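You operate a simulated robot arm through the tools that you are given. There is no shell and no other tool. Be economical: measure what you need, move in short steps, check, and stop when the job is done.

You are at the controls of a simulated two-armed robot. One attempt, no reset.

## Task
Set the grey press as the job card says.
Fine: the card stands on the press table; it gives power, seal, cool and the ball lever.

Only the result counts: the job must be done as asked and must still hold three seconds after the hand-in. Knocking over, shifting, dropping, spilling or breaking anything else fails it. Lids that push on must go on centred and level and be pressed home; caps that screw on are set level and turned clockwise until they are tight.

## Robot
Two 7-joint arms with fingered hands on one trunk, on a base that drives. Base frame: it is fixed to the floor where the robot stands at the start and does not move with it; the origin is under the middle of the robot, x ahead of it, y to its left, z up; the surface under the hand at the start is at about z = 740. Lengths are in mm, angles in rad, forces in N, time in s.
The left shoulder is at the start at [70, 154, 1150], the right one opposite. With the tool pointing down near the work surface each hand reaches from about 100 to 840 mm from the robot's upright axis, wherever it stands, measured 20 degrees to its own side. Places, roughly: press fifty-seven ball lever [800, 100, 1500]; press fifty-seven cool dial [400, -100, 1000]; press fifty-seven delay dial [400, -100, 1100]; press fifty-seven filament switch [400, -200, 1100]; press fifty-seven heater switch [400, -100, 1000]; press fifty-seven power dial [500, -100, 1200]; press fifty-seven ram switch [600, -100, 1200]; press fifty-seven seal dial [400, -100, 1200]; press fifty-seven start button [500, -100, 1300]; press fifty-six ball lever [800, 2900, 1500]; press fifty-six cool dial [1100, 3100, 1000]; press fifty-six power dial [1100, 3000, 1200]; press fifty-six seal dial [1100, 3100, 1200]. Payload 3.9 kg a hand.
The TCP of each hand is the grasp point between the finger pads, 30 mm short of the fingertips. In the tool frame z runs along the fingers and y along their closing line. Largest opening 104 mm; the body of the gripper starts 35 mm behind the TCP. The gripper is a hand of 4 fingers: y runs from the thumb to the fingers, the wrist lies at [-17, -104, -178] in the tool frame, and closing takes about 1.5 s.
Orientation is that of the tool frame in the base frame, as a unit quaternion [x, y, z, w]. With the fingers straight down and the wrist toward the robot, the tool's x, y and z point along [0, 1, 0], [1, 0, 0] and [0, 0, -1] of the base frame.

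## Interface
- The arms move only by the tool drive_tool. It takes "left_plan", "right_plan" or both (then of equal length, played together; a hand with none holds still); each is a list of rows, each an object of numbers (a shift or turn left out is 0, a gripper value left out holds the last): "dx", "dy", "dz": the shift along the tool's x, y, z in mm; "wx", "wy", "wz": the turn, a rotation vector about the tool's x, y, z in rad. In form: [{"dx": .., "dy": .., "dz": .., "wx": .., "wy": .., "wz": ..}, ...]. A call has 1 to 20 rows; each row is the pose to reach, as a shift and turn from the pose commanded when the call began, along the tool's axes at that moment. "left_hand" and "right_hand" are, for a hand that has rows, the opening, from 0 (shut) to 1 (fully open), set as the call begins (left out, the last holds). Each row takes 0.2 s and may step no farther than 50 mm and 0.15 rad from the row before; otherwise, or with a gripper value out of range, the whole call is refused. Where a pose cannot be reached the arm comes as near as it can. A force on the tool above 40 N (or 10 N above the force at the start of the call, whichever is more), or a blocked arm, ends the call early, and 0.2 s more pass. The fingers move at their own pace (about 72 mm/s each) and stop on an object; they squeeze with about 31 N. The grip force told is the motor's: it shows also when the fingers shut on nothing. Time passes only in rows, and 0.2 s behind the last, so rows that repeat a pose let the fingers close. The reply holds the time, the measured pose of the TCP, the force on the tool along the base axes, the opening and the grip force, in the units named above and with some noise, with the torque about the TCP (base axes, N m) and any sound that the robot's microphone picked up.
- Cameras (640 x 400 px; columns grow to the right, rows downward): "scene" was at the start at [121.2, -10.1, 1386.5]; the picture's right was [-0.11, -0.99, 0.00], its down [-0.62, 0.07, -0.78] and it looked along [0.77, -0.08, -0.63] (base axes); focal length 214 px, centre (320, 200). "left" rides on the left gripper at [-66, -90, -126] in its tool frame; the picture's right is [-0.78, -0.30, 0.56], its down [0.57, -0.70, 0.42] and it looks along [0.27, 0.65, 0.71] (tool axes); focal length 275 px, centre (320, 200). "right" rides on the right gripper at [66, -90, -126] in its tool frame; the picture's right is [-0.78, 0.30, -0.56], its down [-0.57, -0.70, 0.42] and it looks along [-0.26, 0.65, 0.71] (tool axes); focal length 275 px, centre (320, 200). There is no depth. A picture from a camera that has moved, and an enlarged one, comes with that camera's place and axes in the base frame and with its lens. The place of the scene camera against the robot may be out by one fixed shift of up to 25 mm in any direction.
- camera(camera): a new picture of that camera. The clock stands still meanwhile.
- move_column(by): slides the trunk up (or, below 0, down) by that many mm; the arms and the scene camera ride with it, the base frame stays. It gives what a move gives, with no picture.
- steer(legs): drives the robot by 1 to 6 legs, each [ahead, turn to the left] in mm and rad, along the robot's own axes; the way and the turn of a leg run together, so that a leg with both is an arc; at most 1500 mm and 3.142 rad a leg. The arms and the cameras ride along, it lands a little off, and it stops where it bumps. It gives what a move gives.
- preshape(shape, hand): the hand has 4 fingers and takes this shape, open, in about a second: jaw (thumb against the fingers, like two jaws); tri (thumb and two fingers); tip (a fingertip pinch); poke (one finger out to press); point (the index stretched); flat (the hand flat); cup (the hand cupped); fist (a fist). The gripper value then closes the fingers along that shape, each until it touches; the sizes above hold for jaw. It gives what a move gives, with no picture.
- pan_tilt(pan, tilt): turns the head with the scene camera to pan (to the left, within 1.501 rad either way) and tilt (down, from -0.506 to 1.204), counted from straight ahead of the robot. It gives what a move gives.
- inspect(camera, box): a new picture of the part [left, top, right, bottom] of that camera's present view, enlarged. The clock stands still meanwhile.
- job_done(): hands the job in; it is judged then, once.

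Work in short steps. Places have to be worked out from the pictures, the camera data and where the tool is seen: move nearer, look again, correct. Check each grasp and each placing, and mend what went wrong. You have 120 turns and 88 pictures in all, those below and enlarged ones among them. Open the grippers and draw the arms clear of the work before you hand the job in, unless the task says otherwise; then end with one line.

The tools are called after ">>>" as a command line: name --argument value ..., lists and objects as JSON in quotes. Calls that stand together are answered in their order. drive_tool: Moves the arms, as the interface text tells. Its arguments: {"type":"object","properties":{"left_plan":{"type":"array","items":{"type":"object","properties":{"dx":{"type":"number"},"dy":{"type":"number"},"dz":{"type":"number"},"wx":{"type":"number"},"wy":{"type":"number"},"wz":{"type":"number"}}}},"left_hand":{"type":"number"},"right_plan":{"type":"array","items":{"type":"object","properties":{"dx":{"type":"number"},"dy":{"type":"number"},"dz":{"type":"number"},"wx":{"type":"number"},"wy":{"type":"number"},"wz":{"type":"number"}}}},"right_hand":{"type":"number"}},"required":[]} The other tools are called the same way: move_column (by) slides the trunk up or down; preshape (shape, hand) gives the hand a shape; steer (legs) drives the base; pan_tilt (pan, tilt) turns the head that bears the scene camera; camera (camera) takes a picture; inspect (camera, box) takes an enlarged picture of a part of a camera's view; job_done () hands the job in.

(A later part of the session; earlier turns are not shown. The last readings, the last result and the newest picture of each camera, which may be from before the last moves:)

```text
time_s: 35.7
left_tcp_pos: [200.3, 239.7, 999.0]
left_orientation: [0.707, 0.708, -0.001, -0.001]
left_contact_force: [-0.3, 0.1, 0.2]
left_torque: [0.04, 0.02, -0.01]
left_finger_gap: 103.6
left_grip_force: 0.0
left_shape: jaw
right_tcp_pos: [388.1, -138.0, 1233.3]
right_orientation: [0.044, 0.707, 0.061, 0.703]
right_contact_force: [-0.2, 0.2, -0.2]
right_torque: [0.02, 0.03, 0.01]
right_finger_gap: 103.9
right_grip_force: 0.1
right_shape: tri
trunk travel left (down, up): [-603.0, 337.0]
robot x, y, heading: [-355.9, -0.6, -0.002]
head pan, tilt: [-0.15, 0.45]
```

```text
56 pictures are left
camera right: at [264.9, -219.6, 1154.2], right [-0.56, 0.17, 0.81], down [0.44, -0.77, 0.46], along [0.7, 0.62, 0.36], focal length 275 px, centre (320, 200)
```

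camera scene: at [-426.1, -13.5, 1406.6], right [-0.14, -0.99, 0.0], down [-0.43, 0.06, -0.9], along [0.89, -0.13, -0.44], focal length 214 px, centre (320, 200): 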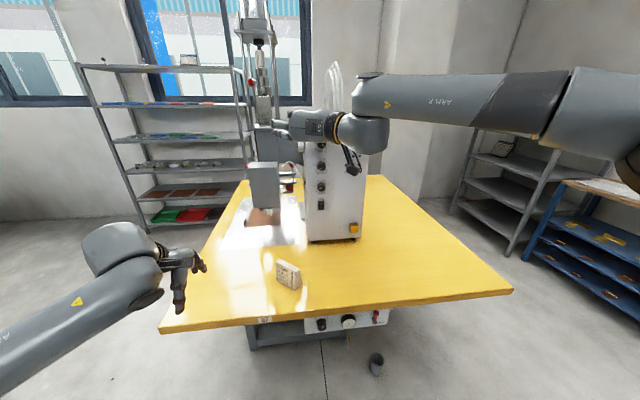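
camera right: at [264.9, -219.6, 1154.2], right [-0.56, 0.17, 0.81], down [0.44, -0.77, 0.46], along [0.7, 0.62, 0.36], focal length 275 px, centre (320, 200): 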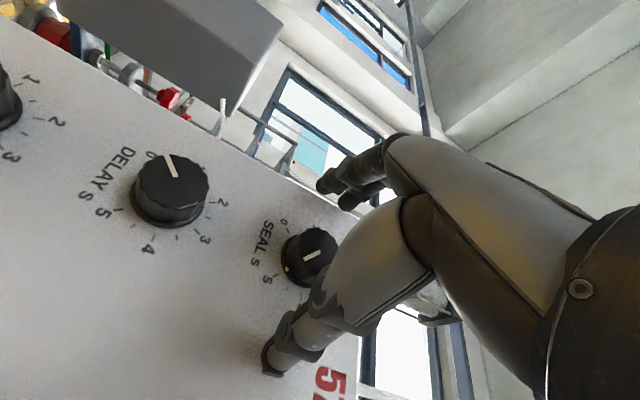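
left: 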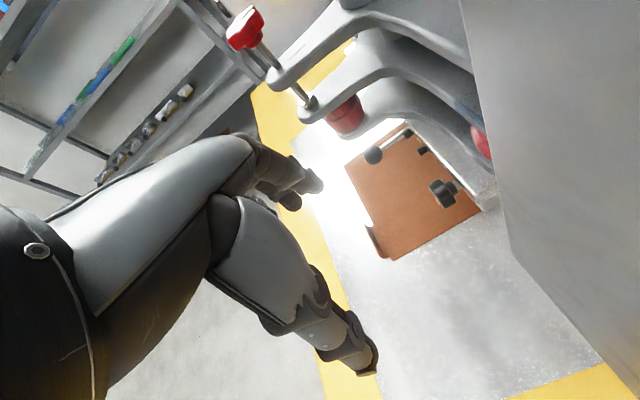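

The knob lies between the open fingers. I close on it.

>>> drive_tool --right_plan '[{"dz": 2}, {"dz": 2}, {"dz": 2}, {"dz": 2}, {"dz": 2}, {"dz": 2}, {"dz": 2}]' --right_hand 0

>>> camera --camera "right"

```text
time_s: 37.3
left_tcp_pos: [196.9, 243.1, 1000.2]
left_orientation: [0.707, 0.707, -0.002, 0.003]
left_contact_force: [-0.1, -0.7, -0.2]
left_torque: [0.0, -0.01, -0.02]
left_finger_gap: 103.7
left_grip_force: 0.1
left_shape: jaw
right_tcp_pos: [384.8, -129.1, 1236.1]
right_orientation: [0.04, 0.705, 0.064, 0.705]
right_contact_force: [-11.5, 17.9, 7.3]
right_torque: [-0.1, -0.21, 0.63]
right_finger_gap: 22.2
right_grip_force: 30.8
right_shape: tri
trunk travel left (down, up): [-603.0, 337.0]
robot x, y, heading: [-356.2, -0.8, 0.008]
head pan, tilt: [-0.15, 0.45]
```

```text
55 pictures are left
camera right: at [263.1, -212.8, 1158.4], right [-0.56, 0.16, 0.81], down [0.45, -0.76, 0.47], along [0.69, 0.62, 0.36], focal length 275 px, centre (320, 200)
```

right: 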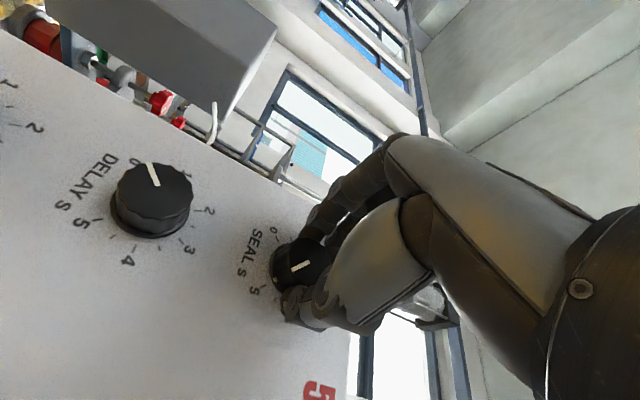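

The fingers hold the knob (gap 22) with the hand pulled 9 mm left. I relax the lateral load by following, and turn counter-clockwise 0.45 rad to see the effect.

>>> drive_tool --right_plan '[{"dy": 4, "dx": -1}, {"dy": 8, "dx": -2}, {"dy": 8, "dx": -2, "wz": -0.1}, {"dy": 8, "dx": -2, "wz": -0.2}, {"dy": 8, "dx": -2, "wz": -0.3}, {"dy": 8, "dx": -2, "wz": -0.4}, {"dy": 8, "dx": -2, "wz": -0.5}]'

>>> camera --camera "right"

```text
time_s: 38.9
left_tcp_pos: [197.5, 241.8, 999.8]
left_orientation: [0.707, 0.708, 0.0, 0.001]
left_contact_force: [-0.8, -0.9, 1.1]
left_torque: [0.0, 0.01, -0.01]
left_finger_gap: 103.5
left_grip_force: 0.0
left_shape: jaw
right_tcp_pos: [385.9, -127.5, 1236.0]
right_orientation: [-0.133, 0.693, -0.116, 0.699]
right_contact_force: [-18.7, 8.4, -7.9]
right_torque: [0.14, 0.32, 0.12]
right_finger_gap: 23.0
right_grip_force: 30.5
right_shape: tri
trunk travel left (down, up): [-603.0, 337.0]
robot x, y, heading: [-357.5, 1.1, 0.001]
head pan, tilt: [-0.15, 0.45]
```

```text
54 pictures are left
camera right: at [264.8, -237.2, 1204.2], right [-0.57, 0.53, 0.62], down [0.43, -0.45, 0.78], along [0.7, 0.72, 0.03], focal length 275 px, centre (320, 200)
```

right: 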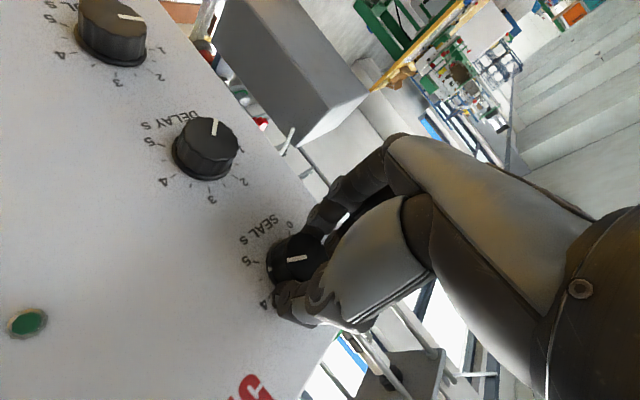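

The pointer moves with the hand, now about 4.5. I continue another 0.42 rad, easing back slightly.

>>> drive_tool --right_plan '[{"dz": -2, "wz": -0.1}, {"dz": -3, "wz": -0.2}, {"dz": -3, "wz": -0.3}, {"dz": -3, "wz": -0.4}]'

>>> camera --camera "right"

```text
time_s: 39.9
left_tcp_pos: [200.2, 242.2, 999.3]
left_orientation: [0.706, 0.708, -0.002, 0.0]
left_contact_force: [0.4, -0.2, 0.4]
left_torque: [0.03, -0.02, -0.03]
left_finger_gap: 103.9
left_grip_force: 0.1
left_shape: jaw
right_tcp_pos: [386.1, -129.1, 1233.3]
right_orientation: [-0.269, 0.653, -0.253, 0.661]
right_contact_force: [-11.5, 9.5, -12.9]
right_torque: [0.18, 0.51, 0.35]
right_finger_gap: 20.9
right_grip_force: 31.0
right_shape: tri
trunk travel left (down, up): [-603.0, 337.0]
robot x, y, heading: [-355.5, 2.1, 0.002]
head pan, tilt: [-0.15, 0.45]
```

```text
53 pictures are left
camera right: at [264.5, -241.3, 1246.8], right [-0.58, 0.73, 0.36], down [0.43, -0.11, 0.9], along [0.7, 0.67, -0.25], focal length 275 px, centre (320, 200)
```

right: 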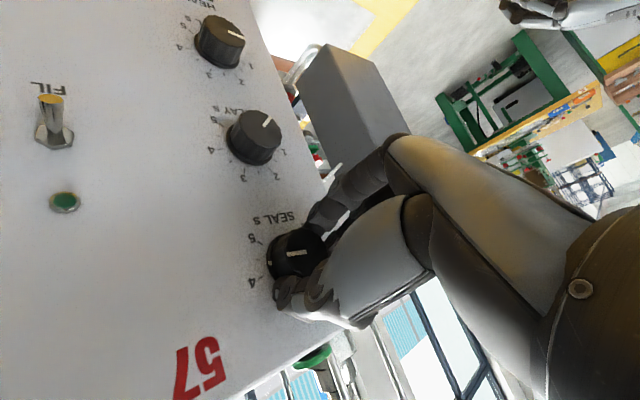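

The pointer is near 4. I open, back off 40 mm, and roll back for the second grip.

>>> drive_tool --right_plan '[{"dz": 0}, {"dz": 0}, {"dz": 0}, {"dz": 0}, {"dz": -20}, {"dz": -40}, {"dz": -40}]' --right_hand 1

>>> inspect --camera "right" --box '[180, 180, 340, 300]'

>>> drive_tool --right_plan '[{"wz": 0.15}, {"wz": 0.3}, {"wz": 0.45}, {"wz": 0.6}, {"wz": 0.75}, {"wz": 0.9}, {"wz": 0.9}]'

>>> camera --camera "right"

```text
time_s: 41.5
left_tcp_pos: [201.7, 239.1, 998.8]
left_orientation: [0.706, 0.708, -0.001, 0.0]
left_contact_force: [0.6, -0.2, -0.8]
left_torque: [-0.04, 0.0, -0.01]
left_finger_gap: 103.7
left_grip_force: 0.1
left_shape: jaw
right_tcp_pos: [354.9, -126.6, 1220.8]
right_orientation: [-0.266, 0.651, -0.248, 0.666]
right_contact_force: [0.3, 0.1, -0.2]
right_torque: [-0.01, 0.02, -0.02]
right_finger_gap: 104.0
right_grip_force: 0.1
right_shape: tri
right hand out of reach, approached as far as the arm can: row 5, 6, 7
trunk travel left (down, up): [-603.0, 337.0]
robot x, y, heading: [-356.6, 0.8, -0.001]
head pan, tilt: [-0.15, 0.45]
```

```text
3.33 times, centred on (260, 240) of right
camera zoom: at [234.0, -239.7, 1233.0], right [-0.58, 0.72, 0.37], down [0.42, -0.12, 0.9], along [0.69, 0.68, -0.24], focal length 918 px, centre (520, 67)
```

zoom: 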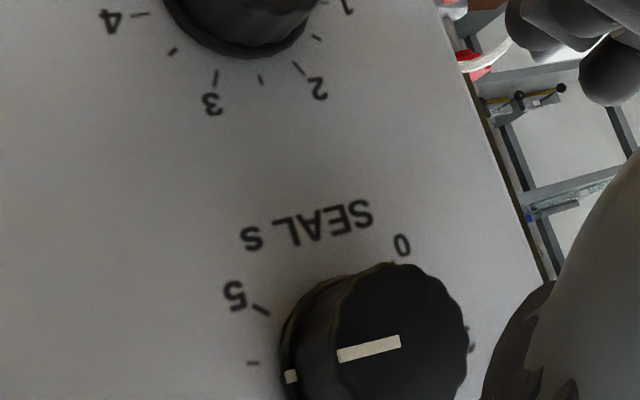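

```text
time_s: 43.1
left_tcp_pos: [201.1, 239.7, 998.4]
left_orientation: [0.707, 0.707, -0.001, -0.001]
left_contact_force: [-0.5, 0.2, 0.1]
left_torque: [0.0, -0.01, 0.01]
left_finger_gap: 103.6
left_grip_force: 0.1
left_shape: jaw
right_tcp_pos: [356.1, -125.1, 1227.9]
right_orientation: [0.044, 0.708, 0.06, 0.702]
right_contact_force: [-0.7, -0.4, -0.5]
right_torque: [-0.03, 0.01, 0.01]
right_finger_gap: 103.9
right_grip_force: 0.0
right_shape: tri
right hand out of reach, approached as far as the arm can: row 6, 7
trunk travel left (down, up): [-603.0, 337.0]
robot x, y, heading: [-357.4, 2.7, 0.0]
head pan, tilt: [-0.15, 0.45]
```

```text
51 pictures are left
camera right: at [232.3, -207.2, 1150.1], right [-0.56, 0.16, 0.81], down [0.45, -0.77, 0.46], along [0.7, 0.62, 0.35], focal length 275 px, centre (320, 200)
```

right: 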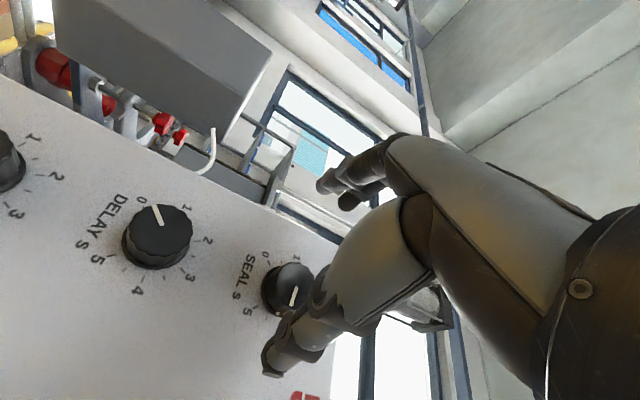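

I zoom to read the seal pointer.

>>> inspect --camera "right" --box '[230, 230, 330, 330]'

```text
4.00 times, centred on (280, 280) of right
camera zoom: at [232.3, -207.2, 1150.1], right [-0.56, 0.16, 0.81], down [0.45, -0.77, 0.46], along [0.7, 0.62, 0.35], focal length 1101 px, centre (480, -120)
```

zoom: 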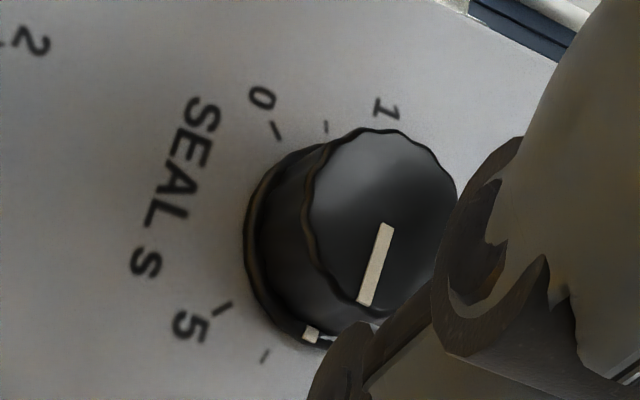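

Seal reads about 4.05. I advance for the second grip and close.

>>> drive_tool --right_plan '[{"dx": -5, "dy": -4, "dz": 10}, {"dx": -5, "dy": -4, "dz": 31}, {"dx": -5, "dy": -4, "dz": 31}]'

>>> drive_tool --right_plan '[{"dz": 0}, {"dz": 0}, {"dz": 0}, {"dz": 0}, {"dz": 0}, {"dz": 0}, {"dz": 0}]' --right_hand 0

```text
time_s: 43.9
left_tcp_pos: [201.5, 239.3, 998.7]
left_orientation: [0.706, 0.708, -0.001, -0.001]
left_contact_force: [-0.4, 0.1, 0.4]
left_torque: [-0.05, -0.01, 0.0]
left_finger_gap: 103.3
left_grip_force: 0.1
left_shape: jaw
right_tcp_pos: [387.8, -129.3, 1233.7]
right_orientation: [0.044, 0.706, 0.062, 0.704]
right_contact_force: [0.6, 0.1, 0.1]
right_torque: [-0.01, 0.05, 0.01]
right_finger_gap: 103.7
right_grip_force: 0.0
right_shape: tri
trunk travel left (down, up): [-603.0, 337.0]
robot x, y, heading: [-354.8, -0.7, 0.003]
head pan, tilt: [-0.15, 0.45]
```

```text
time_s: 45.5
left_tcp_pos: [199.7, 241.3, 998.7]
left_orientation: [0.707, 0.708, -0.002, 0.002]
left_contact_force: [-0.4, -0.4, -0.1]
left_torque: [0.0, 0.0, 0.01]
left_finger_gap: 103.5
left_grip_force: 0.0
left_shape: jaw
right_tcp_pos: [385.9, -124.4, 1235.2]
right_orientation: [0.042, 0.706, 0.061, 0.704]
right_contact_force: [-3.2, 12.2, 2.8]
right_torque: [0.01, -0.04, 0.43]
right_finger_gap: 23.4
right_grip_force: 31.0
right_shape: tri
trunk travel left (down, up): [-603.0, 337.0]
robot x, y, heading: [-356.3, 0.1, 0.003]
head pan, tilt: [-0.15, 0.45]
```

Gripped again. I turn 0.94 rad counter-clockwise.

>>> drive_tool --right_plan '[{"dy": 3, "wz": -0.12}, {"dy": 3, "wz": -0.24}, {"dy": 3, "wz": -0.36}, {"dy": 3, "wz": -0.48}, {"dy": 3, "wz": -0.6}, {"dy": 3, "wz": -0.72}, {"dy": 3, "wz": -0.84}, {"dy": 3, "wz": -0.94}]'

>>> inspect --camera "right" --box '[230, 190, 350, 310]'

```text
time_s: 47.3
left_tcp_pos: [204.4, 235.6, 997.7]
left_orientation: [0.707, 0.707, -0.002, -0.003]
left_contact_force: [-0.7, -0.2, 0.3]
left_torque: [-0.03, 0.02, 0.01]
left_finger_gap: 103.9
left_grip_force: 0.1
left_shape: jaw
right_tcp_pos: [385.4, -122.8, 1223.7]
right_orientation: [-0.275, 0.644, -0.266, 0.663]
right_contact_force: [15.0, -7.7, 1.3]
right_torque: [0.08, 0.28, 0.06]
right_finger_gap: 22.7
right_grip_force: 31.2
right_shape: tri
right hand out of reach, approached as far as the arm can: row 8
trunk travel left (down, up): [-603.0, 337.0]
robot x, y, heading: [-351.9, -1.1, -0.006]
head pan, tilt: [-0.15, 0.45]
```

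```text
3.33 times, centred on (290, 250) of right
camera zoom: at [263.2, -235.4, 1239.0], right [-0.58, 0.74, 0.33], down [0.41, -0.08, 0.91], along [0.7, 0.66, -0.26], focal length 918 px, centre (420, 33)
```

zoom: 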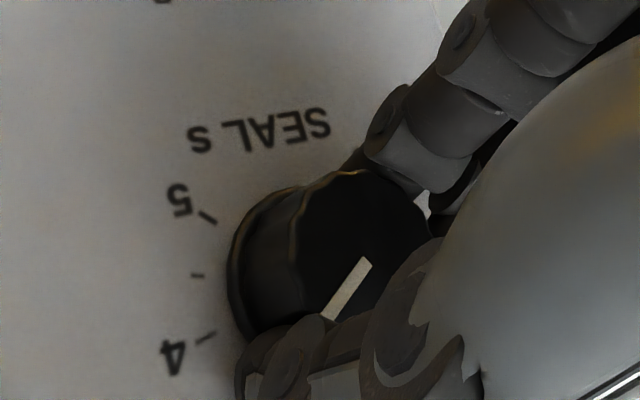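

The pointer looks to be around 3.5. I release, back off, roll back and read it again.

>>> drive_tool --right_plan '[{"dz": 0}, {"dz": 0}, {"dz": 0}, {"dz": -10}, {"dz": -30}, {"dz": -40, "wz": 0.15}, {"dz": -40, "wz": 0.3}, {"dz": -40, "wz": 0.45}, {"dz": -40, "wz": 0.6}]' --right_hand 1

>>> inspect --camera "right" --box '[210, 200, 330, 320]'

```text
time_s: 49.3
left_tcp_pos: [201.3, 238.0, 998.7]
left_orientation: [0.706, 0.708, -0.001, -0.001]
left_contact_force: [-0.8, -0.7, -0.7]
left_torque: [0.03, -0.02, 0.02]
left_finger_gap: 103.8
left_grip_force: 0.0
left_shape: jaw
right_tcp_pos: [341.2, -119.2, 1222.2]
right_orientation: [-0.074, 0.702, -0.058, 0.706]
right_contact_force: [0.3, 0.0, 0.0]
right_torque: [-0.02, 0.0, 0.02]
right_finger_gap: 103.6
right_grip_force: 0.0
right_shape: tri
right hand out of reach, approached as far as the arm can: row 4, 5
trunk travel left (down, up): [-603.0, 337.0]
robot x, y, heading: [-356.9, 2.0, 0.0]
head pan, tilt: [-0.15, 0.45]
```

```text
3.33 times, centred on (270, 260) of right
camera zoom: at [218.6, -222.1, 1173.3], right [-0.57, 0.42, 0.7], down [0.43, -0.57, 0.7], along [0.7, 0.7, 0.14], focal length 918 px, centre (487, 0)
```

zoom: 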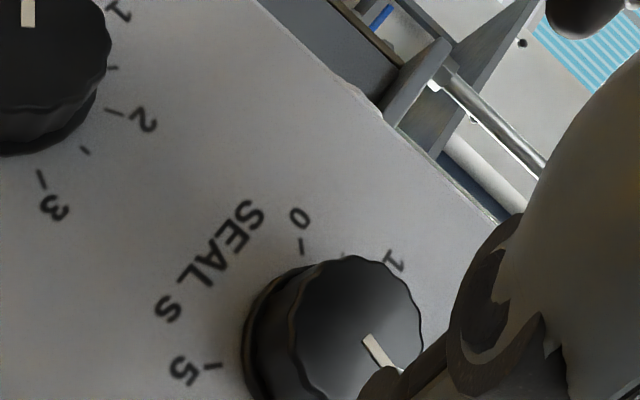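

The reading is ambiguous from that angle, so I retreat and look with the scene camera.

>>> drive_tool --right_plan '[{"dz": -40, "dy": -20}, {"dz": -80, "dy": -50}, {"dz": -100, "dy": -80}]'

>>> camera --camera "right"

>>> inspect --camera "right" --box '[150, 200, 310, 330]'

```text
time_s: 50.1
left_tcp_pos: [200.0, 241.4, 998.6]
left_orientation: [0.707, 0.707, 0.0, 0.0]
left_contact_force: [-0.5, 0.4, -0.8]
left_torque: [0.0, -0.02, -0.02]
left_finger_gap: 103.7
left_grip_force: 0.0
left_shape: jaw
right_tcp_pos: [249.7, -185.5, 1231.6]
right_orientation: [-0.075, 0.702, -0.058, 0.705]
right_contact_force: [0.5, 0.2, -1.6]
right_torque: [0.01, -0.02, -0.01]
right_finger_gap: 103.7
right_grip_force: 0.0
right_shape: tri
right hand out of reach, approached as far as the arm can: row 3
trunk travel left (down, up): [-603.0, 337.0]
robot x, y, heading: [-356.7, -3.3, -0.003]
head pan, tilt: [-0.15, 0.45]
```

```text
47 pictures are left
camera right: at [126.4, -288.5, 1184.5], right [-0.57, 0.42, 0.7], down [0.44, -0.57, 0.7], along [0.7, 0.7, 0.14], focal length 275 px, centre (320, 200)
```

right: 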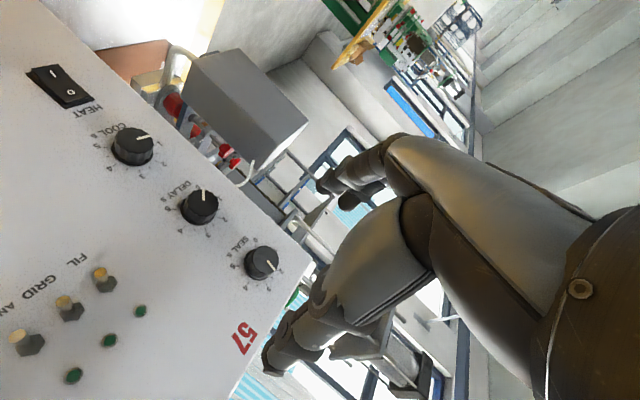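

```text
3.08 times, centred on (230, 265) of right
camera zoom: at [126.4, -288.5, 1184.5], right [-0.57, 0.42, 0.7], down [0.44, -0.57, 0.7], along [0.7, 0.7, 0.14], focal length 847 px, centre (597, 0)
```

zoom: 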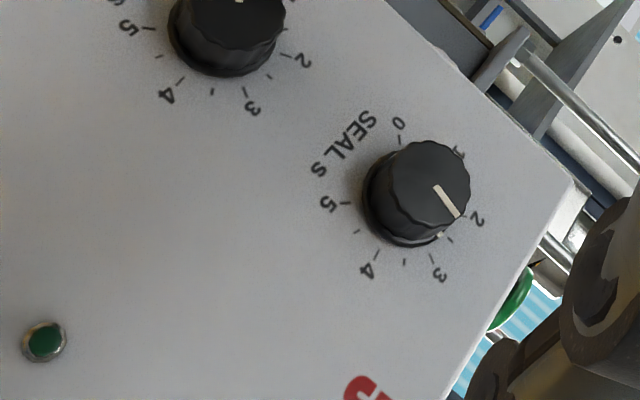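

Clear view now: seal points at about 2.55, so it overshot on release. I need about +26° clockwise; I re-approach at roll -0.4.

>>> drive_tool --right_plan '[{"dx": -4, "dy": 18, "dz": 30, "wz": -0.1}, {"dx": -8, "dy": 36, "dz": 60, "wz": -0.2}, {"dx": -12, "dy": 52, "dz": 90, "wz": -0.2}, {"dx": -12, "dy": 50, "dz": 120, "wz": -0.2}, {"dx": -12, "dy": 50, "dz": 136, "wz": -0.2}, {"dx": -12, "dy": 50, "dz": 136, "wz": -0.2}]'

>>> camera --camera "right"

```text
time_s: 51.5
left_tcp_pos: [200.7, 239.7, 1000.2]
left_orientation: [0.707, 0.708, -0.001, -0.001]
left_contact_force: [0.8, 0.6, 0.7]
left_torque: [0.01, -0.02, 0.02]
left_finger_gap: 103.8
left_grip_force: 0.1
left_shape: jaw
right_tcp_pos: [381.7, -134.4, 1237.5]
right_orientation: [-0.145, 0.691, -0.129, 0.696]
right_contact_force: [0.1, 0.2, -0.5]
right_torque: [0.0, 0.01, 0.0]
right_finger_gap: 103.8
right_grip_force: 0.1
right_shape: tri
trunk travel left (down, up): [-603.0, 337.0]
robot x, y, heading: [-358.0, -2.2, 0.001]
head pan, tilt: [-0.15, 0.45]
```

```text
45 pictures are left
camera right: at [259.9, -244.6, 1209.8], right [-0.57, 0.56, 0.6], down [0.43, -0.42, 0.8], along [0.7, 0.72, 0.0], focal length 275 px, centre (320, 200)
```

right: 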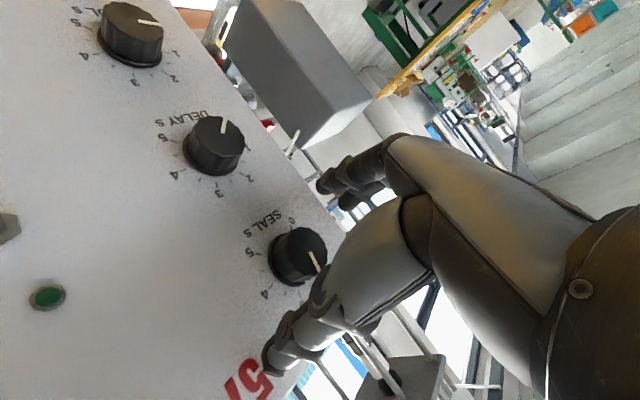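

I advance 5 mm, shift 3 mm left, and close.

>>> drive_tool --right_plan '[{"dz": 5, "dy": 3}, {"dz": 5, "dy": 3}]'

>>> drive_tool --right_plan '[{"dz": 0}, {"dz": 0}, {"dz": 0}, {"dz": 0}, {"dz": 0}, {"dz": 0}, {"dz": 0}]' --right_hand 0

>>> inspect --camera "right" --box '[230, 190, 350, 310]'

```text
time_s: 52.1
left_tcp_pos: [200.8, 240.1, 999.1]
left_orientation: [0.707, 0.707, -0.001, -0.001]
left_contact_force: [0.4, 0.8, 0.1]
left_torque: [0.01, 0.02, 0.0]
left_finger_gap: 103.8
left_grip_force: 0.2
left_shape: jaw
right_tcp_pos: [386.4, -131.0, 1236.4]
right_orientation: [-0.145, 0.691, -0.129, 0.697]
right_contact_force: [0.1, 0.5, 0.5]
right_torque: [0.0, -0.02, -0.01]
right_finger_gap: 104.0
right_grip_force: 0.1
right_shape: tri
trunk travel left (down, up): [-603.0, 337.0]
robot x, y, heading: [-355.8, 1.1, 0.001]
head pan, tilt: [-0.15, 0.45]
```

```text
time_s: 53.7
left_tcp_pos: [200.3, 239.9, 1000.1]
left_orientation: [0.707, 0.707, -0.001, 0.0]
left_contact_force: [-0.4, -0.1, 1.0]
left_torque: [-0.02, 0.01, -0.04]
left_finger_gap: 104.0
left_grip_force: 0.1
left_shape: jaw
right_tcp_pos: [387.4, -130.0, 1236.9]
right_orientation: [-0.146, 0.689, -0.13, 0.697]
right_contact_force: [4.4, 0.0, 7.8]
right_torque: [-0.04, -0.1, -0.01]
right_finger_gap: 19.1
right_grip_force: 31.3
right_shape: tri
trunk travel left (down, up): [-603.0, 337.0]
robot x, y, heading: [-352.3, 0.7, -0.002]
head pan, tilt: [-0.15, 0.45]
```

```text
3.33 times, centred on (290, 250) of right
camera zoom: at [264.7, -240.4, 1209.3], right [-0.57, 0.56, 0.6], down [0.43, -0.42, 0.8], along [0.7, 0.72, 0.0], focal length 918 px, centre (420, 33)
```

zoom: 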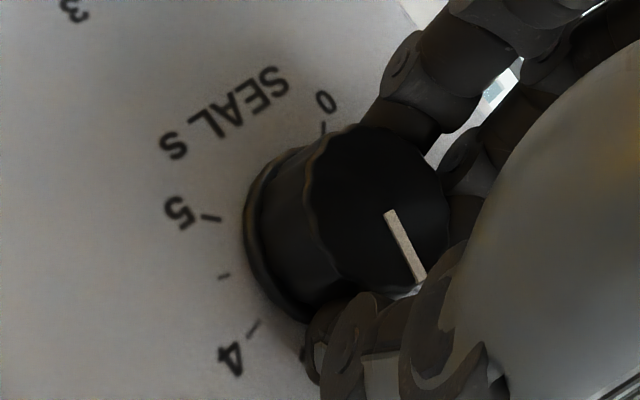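

The grip is centred with little side force. I turn clockwise 0.46 rad.

>>> drive_tool --right_plan '[{"wz": 0.1}, {"dy": -1, "wz": 0.2}, {"dy": -1, "wz": 0.3}, {"dx": -1, "dy": -2, "wz": 0.4}, {"dx": -1, "dy": -2, "wz": 0.46}]'

>>> inspect --camera "right" --box '[230, 190, 350, 310]'

```text
time_s: 54.9
left_tcp_pos: [200.0, 237.7, 1001.4]
left_orientation: [0.706, 0.708, 0.001, -0.001]
left_contact_force: [-0.2, 0.0, 0.2]
left_torque: [0.02, 0.03, 0.03]
left_finger_gap: 103.6
left_grip_force: 0.0
left_shape: jaw
right_tcp_pos: [386.7, -133.0, 1240.9]
right_orientation: [0.018, 0.704, 0.033, 0.709]
right_contact_force: [5.0, -7.6, 17.3]
right_torque: [-0.18, -0.44, -0.12]
right_finger_gap: 18.5
right_grip_force: 30.7
right_shape: tri
trunk travel left (down, up): [-603.0, 337.0]
robot x, y, heading: [-355.6, 0.1, -0.001]
head pan, tilt: [-0.15, 0.45]
```

```text
3.33 times, centred on (290, 250) of right
camera zoom: at [264.4, -220.3, 1166.8], right [-0.57, 0.23, 0.79], down [0.44, -0.73, 0.52], along [0.7, 0.64, 0.32], focal length 918 px, centre (420, 33)
```

zoom: 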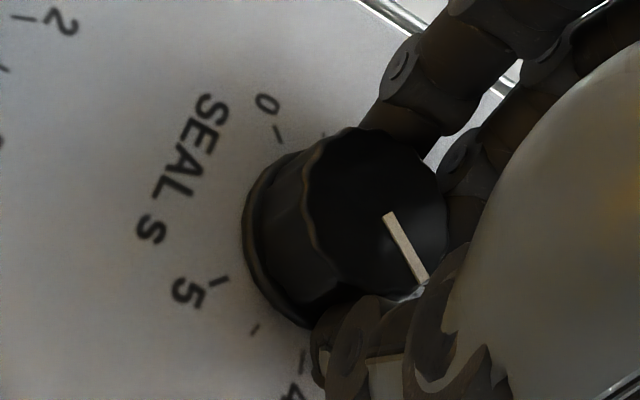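

Pointer computes to about 27.7°, i.e. 3.0. I relieve the side load, then open fully before moving away.

>>> drive_tool --right_plan '[{"dx": -2, "dy": -1}, {"dx": -4, "dy": -2}, {"dx": -4, "dy": -2}]'

>>> drive_tool --right_plan '[{"dz": 0}, {"dz": 0}, {"dz": 0}, {"dz": 0}, {"dz": 0}, {"dz": 0}, {"dz": 0}, {"dz": -20}, {"dz": -40}, {"dz": -80}, {"dz": -100, "dy": -40}, {"dz": -110, "dy": -70}]' --right_hand 1

>>> camera --camera "right"

>>> inspect --camera "right" --box '[150, 200, 310, 330]'

```text
time_s: 55.7
left_tcp_pos: [199.9, 238.4, 999.0]
left_orientation: [0.707, 0.708, 0.0, -0.001]
left_contact_force: [-1.4, 0.4, 0.1]
left_torque: [0.02, -0.02, 0.03]
left_finger_gap: 103.9
left_grip_force: 0.0
left_shape: jaw
right_tcp_pos: [386.7, -133.8, 1239.4]
right_orientation: [0.016, 0.706, 0.033, 0.708]
right_contact_force: [2.6, -4.5, 10.1]
right_torque: [-0.15, -0.32, -0.13]
right_finger_gap: 18.5
right_grip_force: 30.7
right_shape: tri
trunk travel left (down, up): [-603.0, 337.0]
robot x, y, heading: [-356.6, -2.2, -0.002]
head pan, tilt: [-0.15, 0.45]
```

```text
time_s: 58.3
left_tcp_pos: [201.3, 238.6, 999.6]
left_orientation: [0.706, 0.708, 0.0, -0.001]
left_contact_force: [0.0, 0.2, -0.4]
left_torque: [-0.02, -0.04, 0.0]
left_finger_gap: 103.7
left_grip_force: 0.1
left_shape: jaw
right_tcp_pos: [276.2, -206.7, 1233.5]
right_orientation: [0.016, 0.705, 0.033, 0.708]
right_contact_force: [0.1, -0.2, -0.9]
right_torque: [0.0, -0.01, -0.01]
right_finger_gap: 104.0
right_grip_force: 0.0
right_shape: tri
trunk travel left (down, up): [-603.0, 337.0]
robot x, y, heading: [-355.5, -1.3, 0.003]
head pan, tilt: [-0.15, 0.45]
```

```text
42 pictures are left
camera right: at [154.6, -294.7, 1160.8], right [-0.57, 0.23, 0.79], down [0.44, -0.73, 0.52], along [0.7, 0.65, 0.31], focal length 275 px, centre (320, 200)
```

right: 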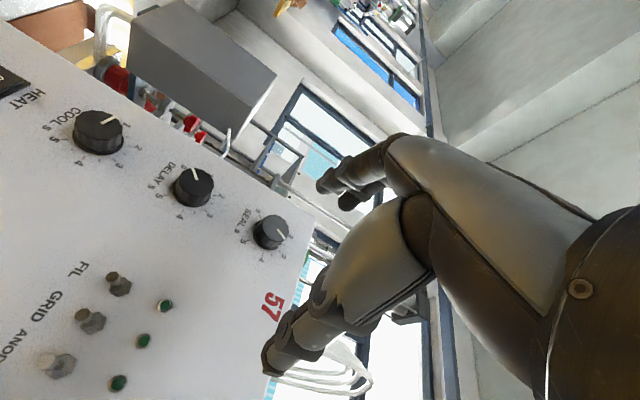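

```text
3.08 times, centred on (230, 265) of right
camera zoom: at [154.6, -294.7, 1160.8], right [-0.57, 0.23, 0.79], down [0.44, -0.73, 0.52], along [0.7, 0.65, 0.31], focal length 847 px, centre (597, 0)
```

zoom: 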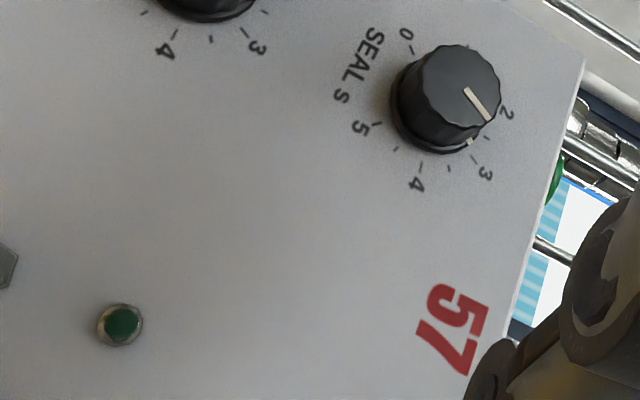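

Seal is near 3 but I want a frontal view. I lower the hand to the cool dial's height, which also clears the scene camera's view.

>>> drive_tool --right_plan '[{"dx": 45}, {"dx": 90}, {"dx": 135}, {"dx": 185}, {"dx": 185}]'

>>> pan_tilt --pan -0.2 --tilt 0.35

>>> inspect --camera "scene" --box '[305, 160, 365, 210]'

>>> camera --camera "right"

```text
time_s: 59.5
left_tcp_pos: [200.1, 240.5, 999.3]
left_orientation: [0.706, 0.708, -0.001, 0.0]
left_contact_force: [-0.1, 0.3, 0.5]
left_torque: [0.0, 0.01, 0.03]
left_finger_gap: 103.7
left_grip_force: 0.1
left_shape: jaw
right_tcp_pos: [276.8, -206.7, 1214.5]
right_orientation: [0.017, 0.708, 0.033, 0.705]
right_contact_force: [0.6, -0.5, 0.1]
right_torque: [-0.01, 0.02, -0.01]
right_finger_gap: 104.1
right_grip_force: 0.2
right_shape: tri
right hand out of reach, approached as far as the arm can: row 1, 2, 3, 4, 5
trunk travel left (down, up): [-603.0, 337.0]
robot x, y, heading: [-351.5, -0.3, 0.002]
head pan, tilt: [-0.15, 0.45]
```

```text
time_s: 60.2
left_tcp_pos: [200.3, 239.1, 998.8]
left_orientation: [0.706, 0.708, -0.001, -0.001]
left_contact_force: [0.0, -0.3, 0.1]
left_torque: [-0.03, -0.02, -0.01]
left_finger_gap: 103.5
left_grip_force: 0.0
left_shape: jaw
right_tcp_pos: [276.7, -206.8, 1213.9]
right_orientation: [0.017, 0.708, 0.034, 0.705]
right_contact_force: [-0.5, 0.1, 0.2]
right_torque: [-0.01, 0.03, 0.01]
right_finger_gap: 104.0
right_grip_force: 0.1
right_shape: tri
trunk travel left (down, up): [-603.0, 337.0]
robot x, y, heading: [-353.6, 1.1, 0.003]
head pan, tilt: [-0.201, 0.351]
```

```text
8.00 times, centred on (335, 185) of scene
camera zoom: at [-228.7, -19.4, 1416.1], right [-0.2, -0.98, 0.0], down [-0.34, 0.07, -0.94], along [0.92, -0.19, -0.34], focal length 1716 px, centre (200, 320)
```

zoom: 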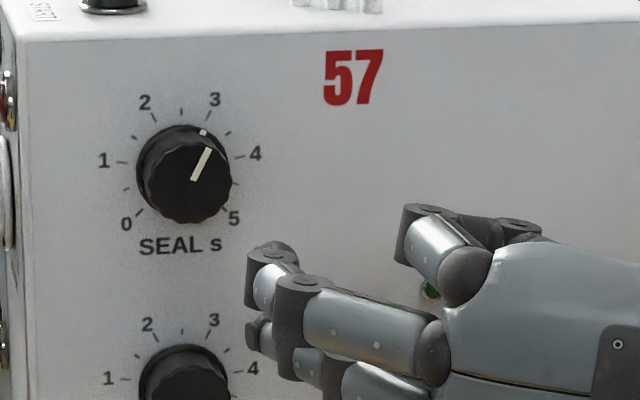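

```text
39 pictures are left
camera right: at [153.4, -293.4, 1142.9], right [-0.56, 0.23, 0.8], down [0.44, -0.73, 0.52], along [0.7, 0.64, 0.31], focal length 275 px, centre (320, 200)
```

right: 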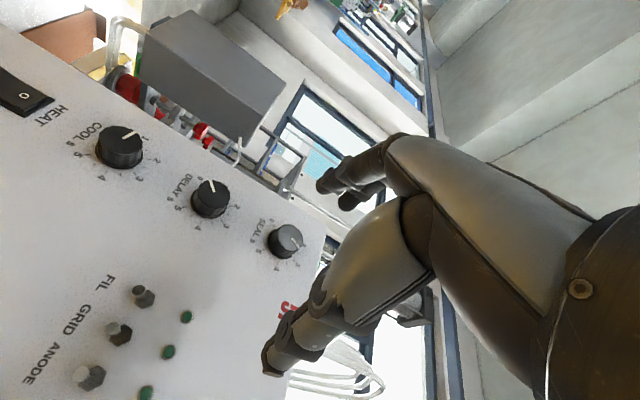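

Frontal view shows seal right at 3. The right arm can't go lower in this posture, so I raise the left hand out of the way and lower the trunk by 170 mm for the cool dial.

>>> drive_tool --left_plan '[{"dz": -40}, {"dz": -80}, {"dz": -120}, {"dz": -160}]'

>>> move_column --by -175

>>> camera --camera "right"

>>> inspect --camera "scene" --box '[300, 160, 380, 230]'

```text
time_s: 61.2
left_tcp_pos: [200.2, 236.9, 1160.6]
left_orientation: [0.706, 0.708, 0.0, 0.0]
left_contact_force: [-0.6, -0.8, 0.1]
left_torque: [-0.02, 0.01, 0.02]
left_finger_gap: 103.8
left_grip_force: 0.2
left_shape: jaw
right_tcp_pos: [276.2, -208.1, 1212.7]
right_orientation: [0.018, 0.708, 0.034, 0.705]
right_contact_force: [0.1, -1.1, 0.2]
right_torque: [0.0, 0.03, 0.0]
right_finger_gap: 104.0
right_grip_force: 0.0
right_shape: tri
trunk travel left (down, up): [-603.0, 337.0]
robot x, y, heading: [-356.2, 1.5, 0.002]
head pan, tilt: [-0.201, 0.351]
```

```text
time_s: 63.1
left_tcp_pos: [200.5, 237.6, 985.3]
left_orientation: [0.707, 0.708, 0.0, 0.0]
left_contact_force: [0.3, 0.5, -1.0]
left_torque: [-0.01, 0.02, -0.02]
left_finger_gap: 103.4
left_grip_force: 0.0
left_shape: jaw
right_tcp_pos: [276.5, -205.7, 1039.6]
right_orientation: [0.017, 0.708, 0.034, 0.705]
right_contact_force: [0.1, 0.1, 0.5]
right_torque: [-0.01, -0.05, 0.01]
right_finger_gap: 103.9
right_grip_force: 0.1
right_shape: tri
trunk travel left (down, up): [-428.0, 512.0]
robot x, y, heading: [-353.4, -2.6, 0.006]
head pan, tilt: [-0.201, 0.351]
```

```text
38 pictures are left
camera right: at [153.3, -293.4, 968.1], right [-0.56, 0.23, 0.8], down [0.44, -0.73, 0.52], along [0.7, 0.64, 0.31], focal length 275 px, centre (320, 200)
```

right: 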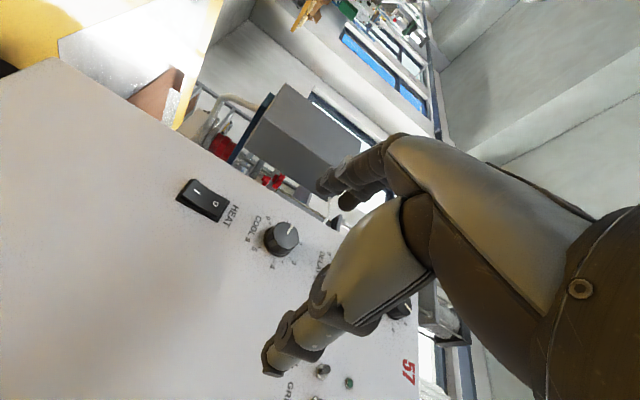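

```text
5.71 times, centred on (340, 195) of scene
camera zoom: at [-229.0, -19.4, 1241.2], right [-0.2, -0.98, 0.0], down [-0.34, 0.07, -0.94], along [0.92, -0.19, -0.34], focal length 1226 px, centre (206, 229)
```

zoom: 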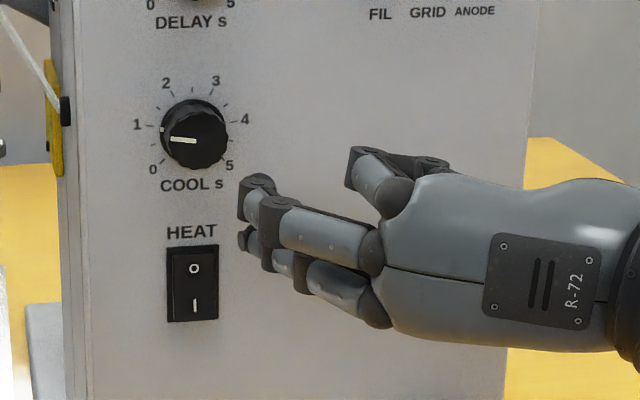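

Cool points at about 0.9 and needs roughly +60° clockwise to 2. I approach with roll -0.6 at (387, -130, 1052), first stopping short.

>>> drive_tool --right_plan '[{"dx": -2, "dy": 15, "dz": 15, "wz": -0.14}, {"dx": -4, "dy": 30, "dz": 30, "wz": -0.28}, {"dx": -7, "dy": 45, "dz": 45, "wz": -0.42}, {"dx": -7, "dy": 60, "dz": 60, "wz": -0.56}, {"dx": -7, "dy": 75, "dz": 68, "wz": -0.67}, {"dx": -7, "dy": 75, "dz": 68, "wz": -0.67}]'

>>> camera --camera "right"

```text
time_s: 64.5
left_tcp_pos: [201.6, 236.1, 984.8]
left_orientation: [0.707, 0.707, 0.0, -0.001]
left_contact_force: [-0.1, 0.4, 0.7]
left_torque: [0.01, 0.0, 0.0]
left_finger_gap: 103.6
left_grip_force: 0.0
left_shape: jaw
right_tcp_pos: [343.0, -130.1, 1049.8]
right_orientation: [-0.216, 0.675, -0.2, 0.676]
right_contact_force: [-0.3, 0.3, 0.1]
right_torque: [0.02, 0.03, 0.0]
right_finger_gap: 103.4
right_grip_force: 0.0
right_shape: tri
right hand out of reach, approached as far as the arm can: row 1, 2
trunk travel left (down, up): [-428.0, 512.0]
robot x, y, heading: [-357.1, -0.7, 0.002]
head pan, tilt: [-0.201, 0.351]
```

```text
36 pictures are left
camera right: at [220.3, -243.8, 1047.6], right [-0.57, 0.67, 0.48], down [0.43, -0.25, 0.87], along [0.7, 0.7, -0.15], focal length 275 px, centre (320, 200)
```

right: 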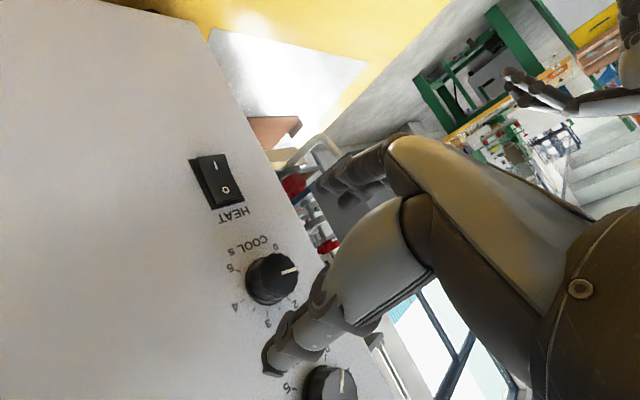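

The knob computes to (412, -138, 1051). I advance 44 mm with a small correction and close.

>>> drive_tool --right_plan '[{"dx": -3, "dy": -2, "dz": 15}, {"dx": -3, "dy": -2, "dz": 30}, {"dx": -3, "dy": -2, "dz": 44}, {"dx": -3, "dy": -2, "dz": 44}]'

>>> drive_tool --right_plan '[{"dz": 0}, {"dz": 0}, {"dz": 0}, {"dz": 0}, {"dz": 0}, {"dz": 0}, {"dz": 0}]' --right_hand 0

>>> inspect --camera "right" --box '[230, 190, 350, 310]'

```text
time_s: 65.5
left_tcp_pos: [199.0, 236.9, 985.5]
left_orientation: [0.707, 0.707, -0.001, 0.0]
left_contact_force: [0.0, 0.1, 0.1]
left_torque: [0.04, 0.02, -0.01]
left_finger_gap: 103.6
left_grip_force: 0.0
left_shape: jaw
right_tcp_pos: [384.8, -130.5, 1054.3]
right_orientation: [-0.217, 0.675, -0.201, 0.676]
right_contact_force: [0.0, -0.1, 0.2]
right_torque: [-0.01, 0.01, 0.01]
right_finger_gap: 103.9
right_grip_force: 0.1
right_shape: tri
trunk travel left (down, up): [-428.0, 512.0]
robot x, y, heading: [-354.6, 0.1, -0.0]
head pan, tilt: [-0.201, 0.351]
```

```text
time_s: 67.1
left_tcp_pos: [200.2, 237.2, 985.0]
left_orientation: [0.706, 0.708, -0.002, -0.001]
left_contact_force: [0.4, 0.6, 0.1]
left_torque: [-0.02, -0.02, -0.03]
left_finger_gap: 103.6
left_grip_force: 0.1
left_shape: jaw
right_tcp_pos: [387.2, -129.7, 1056.5]
right_orientation: [-0.216, 0.674, -0.201, 0.678]
right_contact_force: [6.0, -1.3, 9.2]
right_torque: [-0.07, -0.08, -0.01]
right_finger_gap: 16.4
right_grip_force: 30.7
right_shape: tri
trunk travel left (down, up): [-428.0, 512.0]
robot x, y, heading: [-355.9, 0.3, -0.001]
head pan, tilt: [-0.201, 0.351]
```

```text
3.33 times, centred on (290, 250) of right
camera zoom: at [263.6, -243.5, 1052.9], right [-0.57, 0.67, 0.47], down [0.43, -0.25, 0.87], along [0.7, 0.7, -0.15], focal length 918 px, centre (420, 33)
```

zoom: 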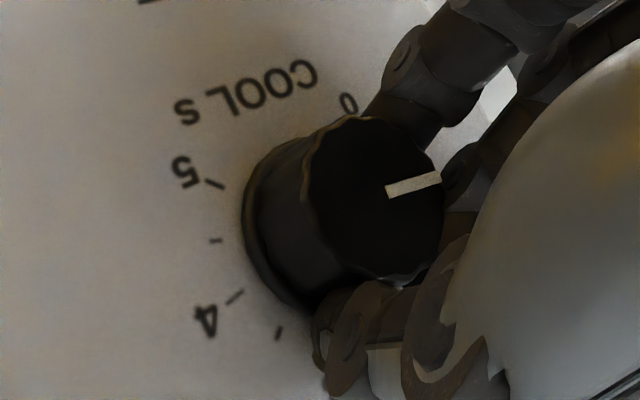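

Good grip. I turn clockwise 0.8 rad.

>>> drive_tool --right_plan '[{"wz": 0.1}, {"dy": -1, "wz": 0.2}, {"dy": -2, "wz": 0.3}, {"dy": -2, "wz": 0.4}, {"dx": -1, "dy": -3, "wz": 0.5}, {"dx": -1, "dy": -3, "wz": 0.6}, {"dx": -2, "dy": -4, "wz": 0.7}, {"dx": -2, "dy": -4, "wz": 0.8}]'

>>> inspect --camera "right" --box '[230, 190, 350, 310]'

```text
time_s: 68.9
left_tcp_pos: [200.2, 234.3, 987.1]
left_orientation: [0.706, 0.708, 0.001, -0.001]
left_contact_force: [-0.3, -1.0, -0.3]
left_torque: [0.0, -0.01, -0.01]
left_finger_gap: 103.7
left_grip_force: 0.0
left_shape: jaw
right_tcp_pos: [385.5, -137.7, 1060.6]
right_orientation: [0.065, 0.704, 0.079, 0.702]
right_contact_force: [4.5, -15.4, 14.4]
right_torque: [-0.22, -0.21, -0.3]
right_finger_gap: 15.6
right_grip_force: 30.8
right_shape: tri
trunk travel left (down, up): [-428.0, 512.0]
robot x, y, heading: [-355.3, -1.2, 0.003]
head pan, tilt: [-0.201, 0.351]
```

```text
3.33 times, centred on (290, 250) of right
camera zoom: at [262.6, -212.2, 978.1], right [-0.56, 0.12, 0.82], down [0.44, -0.8, 0.42], along [0.7, 0.59, 0.39], focal length 918 px, centre (420, 33)
```

zoom: 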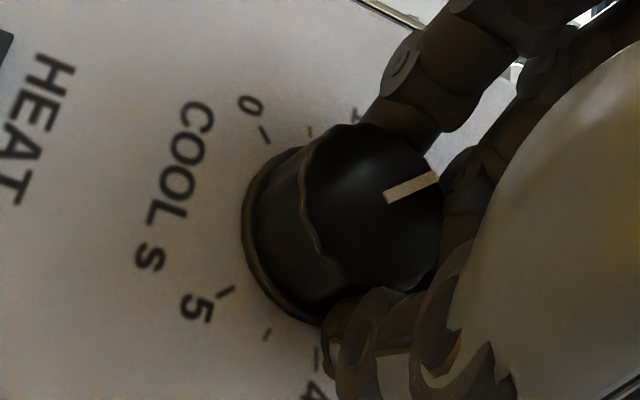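

The pointer is around -39°, i.e. 1.8. I add about 0.22 rad while relieving the side load.

>>> drive_tool --right_plan '[{"dx": -2, "dy": -1, "wz": 0.06}, {"dx": -4, "dy": -3, "wz": 0.12}, {"dx": -5, "dy": -4, "wz": 0.18}, {"dx": -5, "dy": -4, "wz": 0.23}]'

>>> inspect --camera "right" --box '[230, 190, 350, 310]'

```text
time_s: 69.9
left_tcp_pos: [200.4, 233.7, 985.9]
left_orientation: [0.706, 0.708, 0.001, -0.002]
left_contact_force: [0.7, 0.0, -0.2]
left_torque: [0.0, 0.0, -0.01]
left_finger_gap: 103.8
left_grip_force: 0.0
left_shape: jaw
right_tcp_pos: [386.5, -140.1, 1063.0]
right_orientation: [0.143, 0.699, 0.161, 0.682]
right_contact_force: [-4.2, -11.5, -3.7]
right_torque: [-0.11, 0.12, -0.27]
right_finger_gap: 15.9
right_grip_force: 30.5
right_shape: tri
trunk travel left (down, up): [-428.0, 512.0]
robot x, y, heading: [-353.8, -1.8, -0.003]
head pan, tilt: [-0.201, 0.351]
```

```text
3.33 times, centred on (290, 250) of right
camera zoom: at [261.6, -195.2, 967.1], right [-0.54, -0.07, 0.84], down [0.45, -0.86, 0.22], along [0.71, 0.5, 0.5], focal length 918 px, centre (420, 33)
```

zoom: 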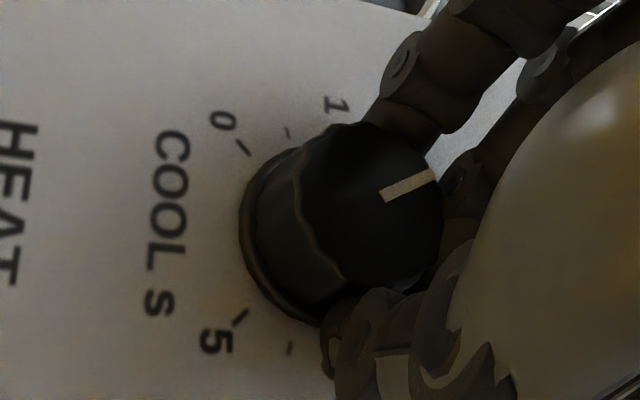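

Pointer now about -28°, i.e. 2.0. I release with a full opening, then back away and look from the front.

>>> drive_tool --right_plan '[{"dy": -2}, {"dy": -2}, {"dy": -2}, {"dy": -2}, {"dy": -2}, {"dy": -2}, {"dy": -2}, {"dy": -2, "dz": -20}, {"dz": -50, "dy": -2}, {"dz": -80, "dy": -2}, {"dz": -100, "dy": -40}, {"dz": -120, "dy": -80}]' --right_hand 1

>>> camera --camera "scene"

>>> inspect --camera "scene" --box '[308, 160, 358, 210]'

```text
time_s: 72.5
left_tcp_pos: [200.5, 235.7, 986.5]
left_orientation: [0.707, 0.707, 0.0, 0.0]
left_contact_force: [-0.5, -0.2, 0.0]
left_torque: [0.03, -0.01, -0.01]
left_finger_gap: 103.6
left_grip_force: 0.0
left_shape: jaw
right_tcp_pos: [271.6, -211.6, 1030.4]
right_orientation: [0.143, 0.693, 0.159, 0.688]
right_contact_force: [-0.1, -1.2, -0.8]
right_torque: [-0.02, 0.0, 0.01]
right_finger_gap: 104.0
right_grip_force: 0.0
right_shape: tri
trunk travel left (down, up): [-428.0, 512.0]
robot x, y, heading: [-353.9, -1.5, -0.002]
head pan, tilt: [-0.201, 0.351]
```

```text
32 pictures are left
camera scene: at [-229.6, -20.6, 1241.3], right [-0.2, -0.98, 0.0], down [-0.34, 0.07, -0.94], along [0.92, -0.19, -0.34], focal length 214 px, centre (320, 200)
```

scene: 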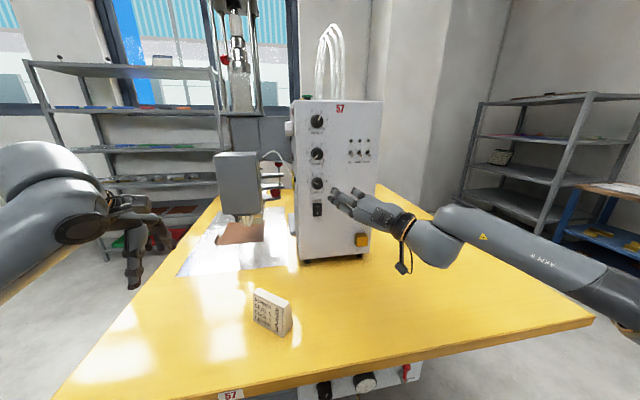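

```text
8.00 times, centred on (333, 185) of scene
camera zoom: at [-229.6, -20.6, 1241.3], right [-0.2, -0.98, 0.0], down [-0.34, 0.07, -0.94], along [0.92, -0.19, -0.34], focal length 1716 px, centre (216, 320)
```

zoom: 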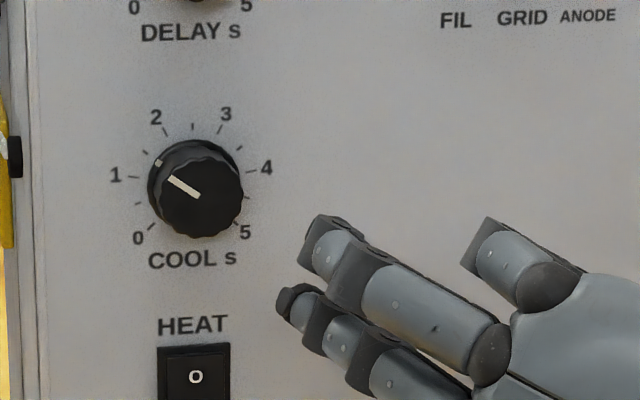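

On release the knob slipped back to about 1.43. I regrip at roll -0.5 and turn 0.55 rad, ending in the mid-range where the seal release worked cleanly.

>>> drive_tool --right_plan '[{"dx": 2, "dy": 15, "dz": 5, "wz": -0.14}, {"dx": 4, "dy": 30, "dz": 15, "wz": -0.28}, {"dx": 7, "dy": 45, "dz": 30, "wz": -0.42}, {"dx": 10, "dy": 60, "dz": 45, "wz": -0.56}, {"dx": 11, "dy": 75, "dz": 60, "wz": -0.7}, {"dx": 12, "dy": 82, "dz": 73, "wz": -0.84}, {"dx": 12, "dy": 82, "dz": 73, "wz": -0.93}, {"dx": 12, "dy": 82, "dz": 73, "wz": -0.93}]'

```text
time_s: 74.3
left_tcp_pos: [202.2, 236.9, 985.9]
left_orientation: [0.706, 0.708, -0.001, -0.001]
left_contact_force: [-0.3, -0.1, 0.3]
left_torque: [0.0, 0.04, -0.01]
left_finger_gap: 103.7
left_grip_force: 0.0
left_shape: jaw
right_tcp_pos: [340.3, -131.9, 1051.2]
right_orientation: [-0.183, 0.684, -0.167, 0.686]
right_contact_force: [-0.1, -0.5, -0.1]
right_torque: [-0.01, -0.02, -0.01]
right_finger_gap: 103.9
right_grip_force: 0.0
right_shape: tri
trunk travel left (down, up): [-428.0, 512.0]
robot x, y, heading: [-356.8, -0.2, 0.004]
head pan, tilt: [-0.201, 0.351]
```

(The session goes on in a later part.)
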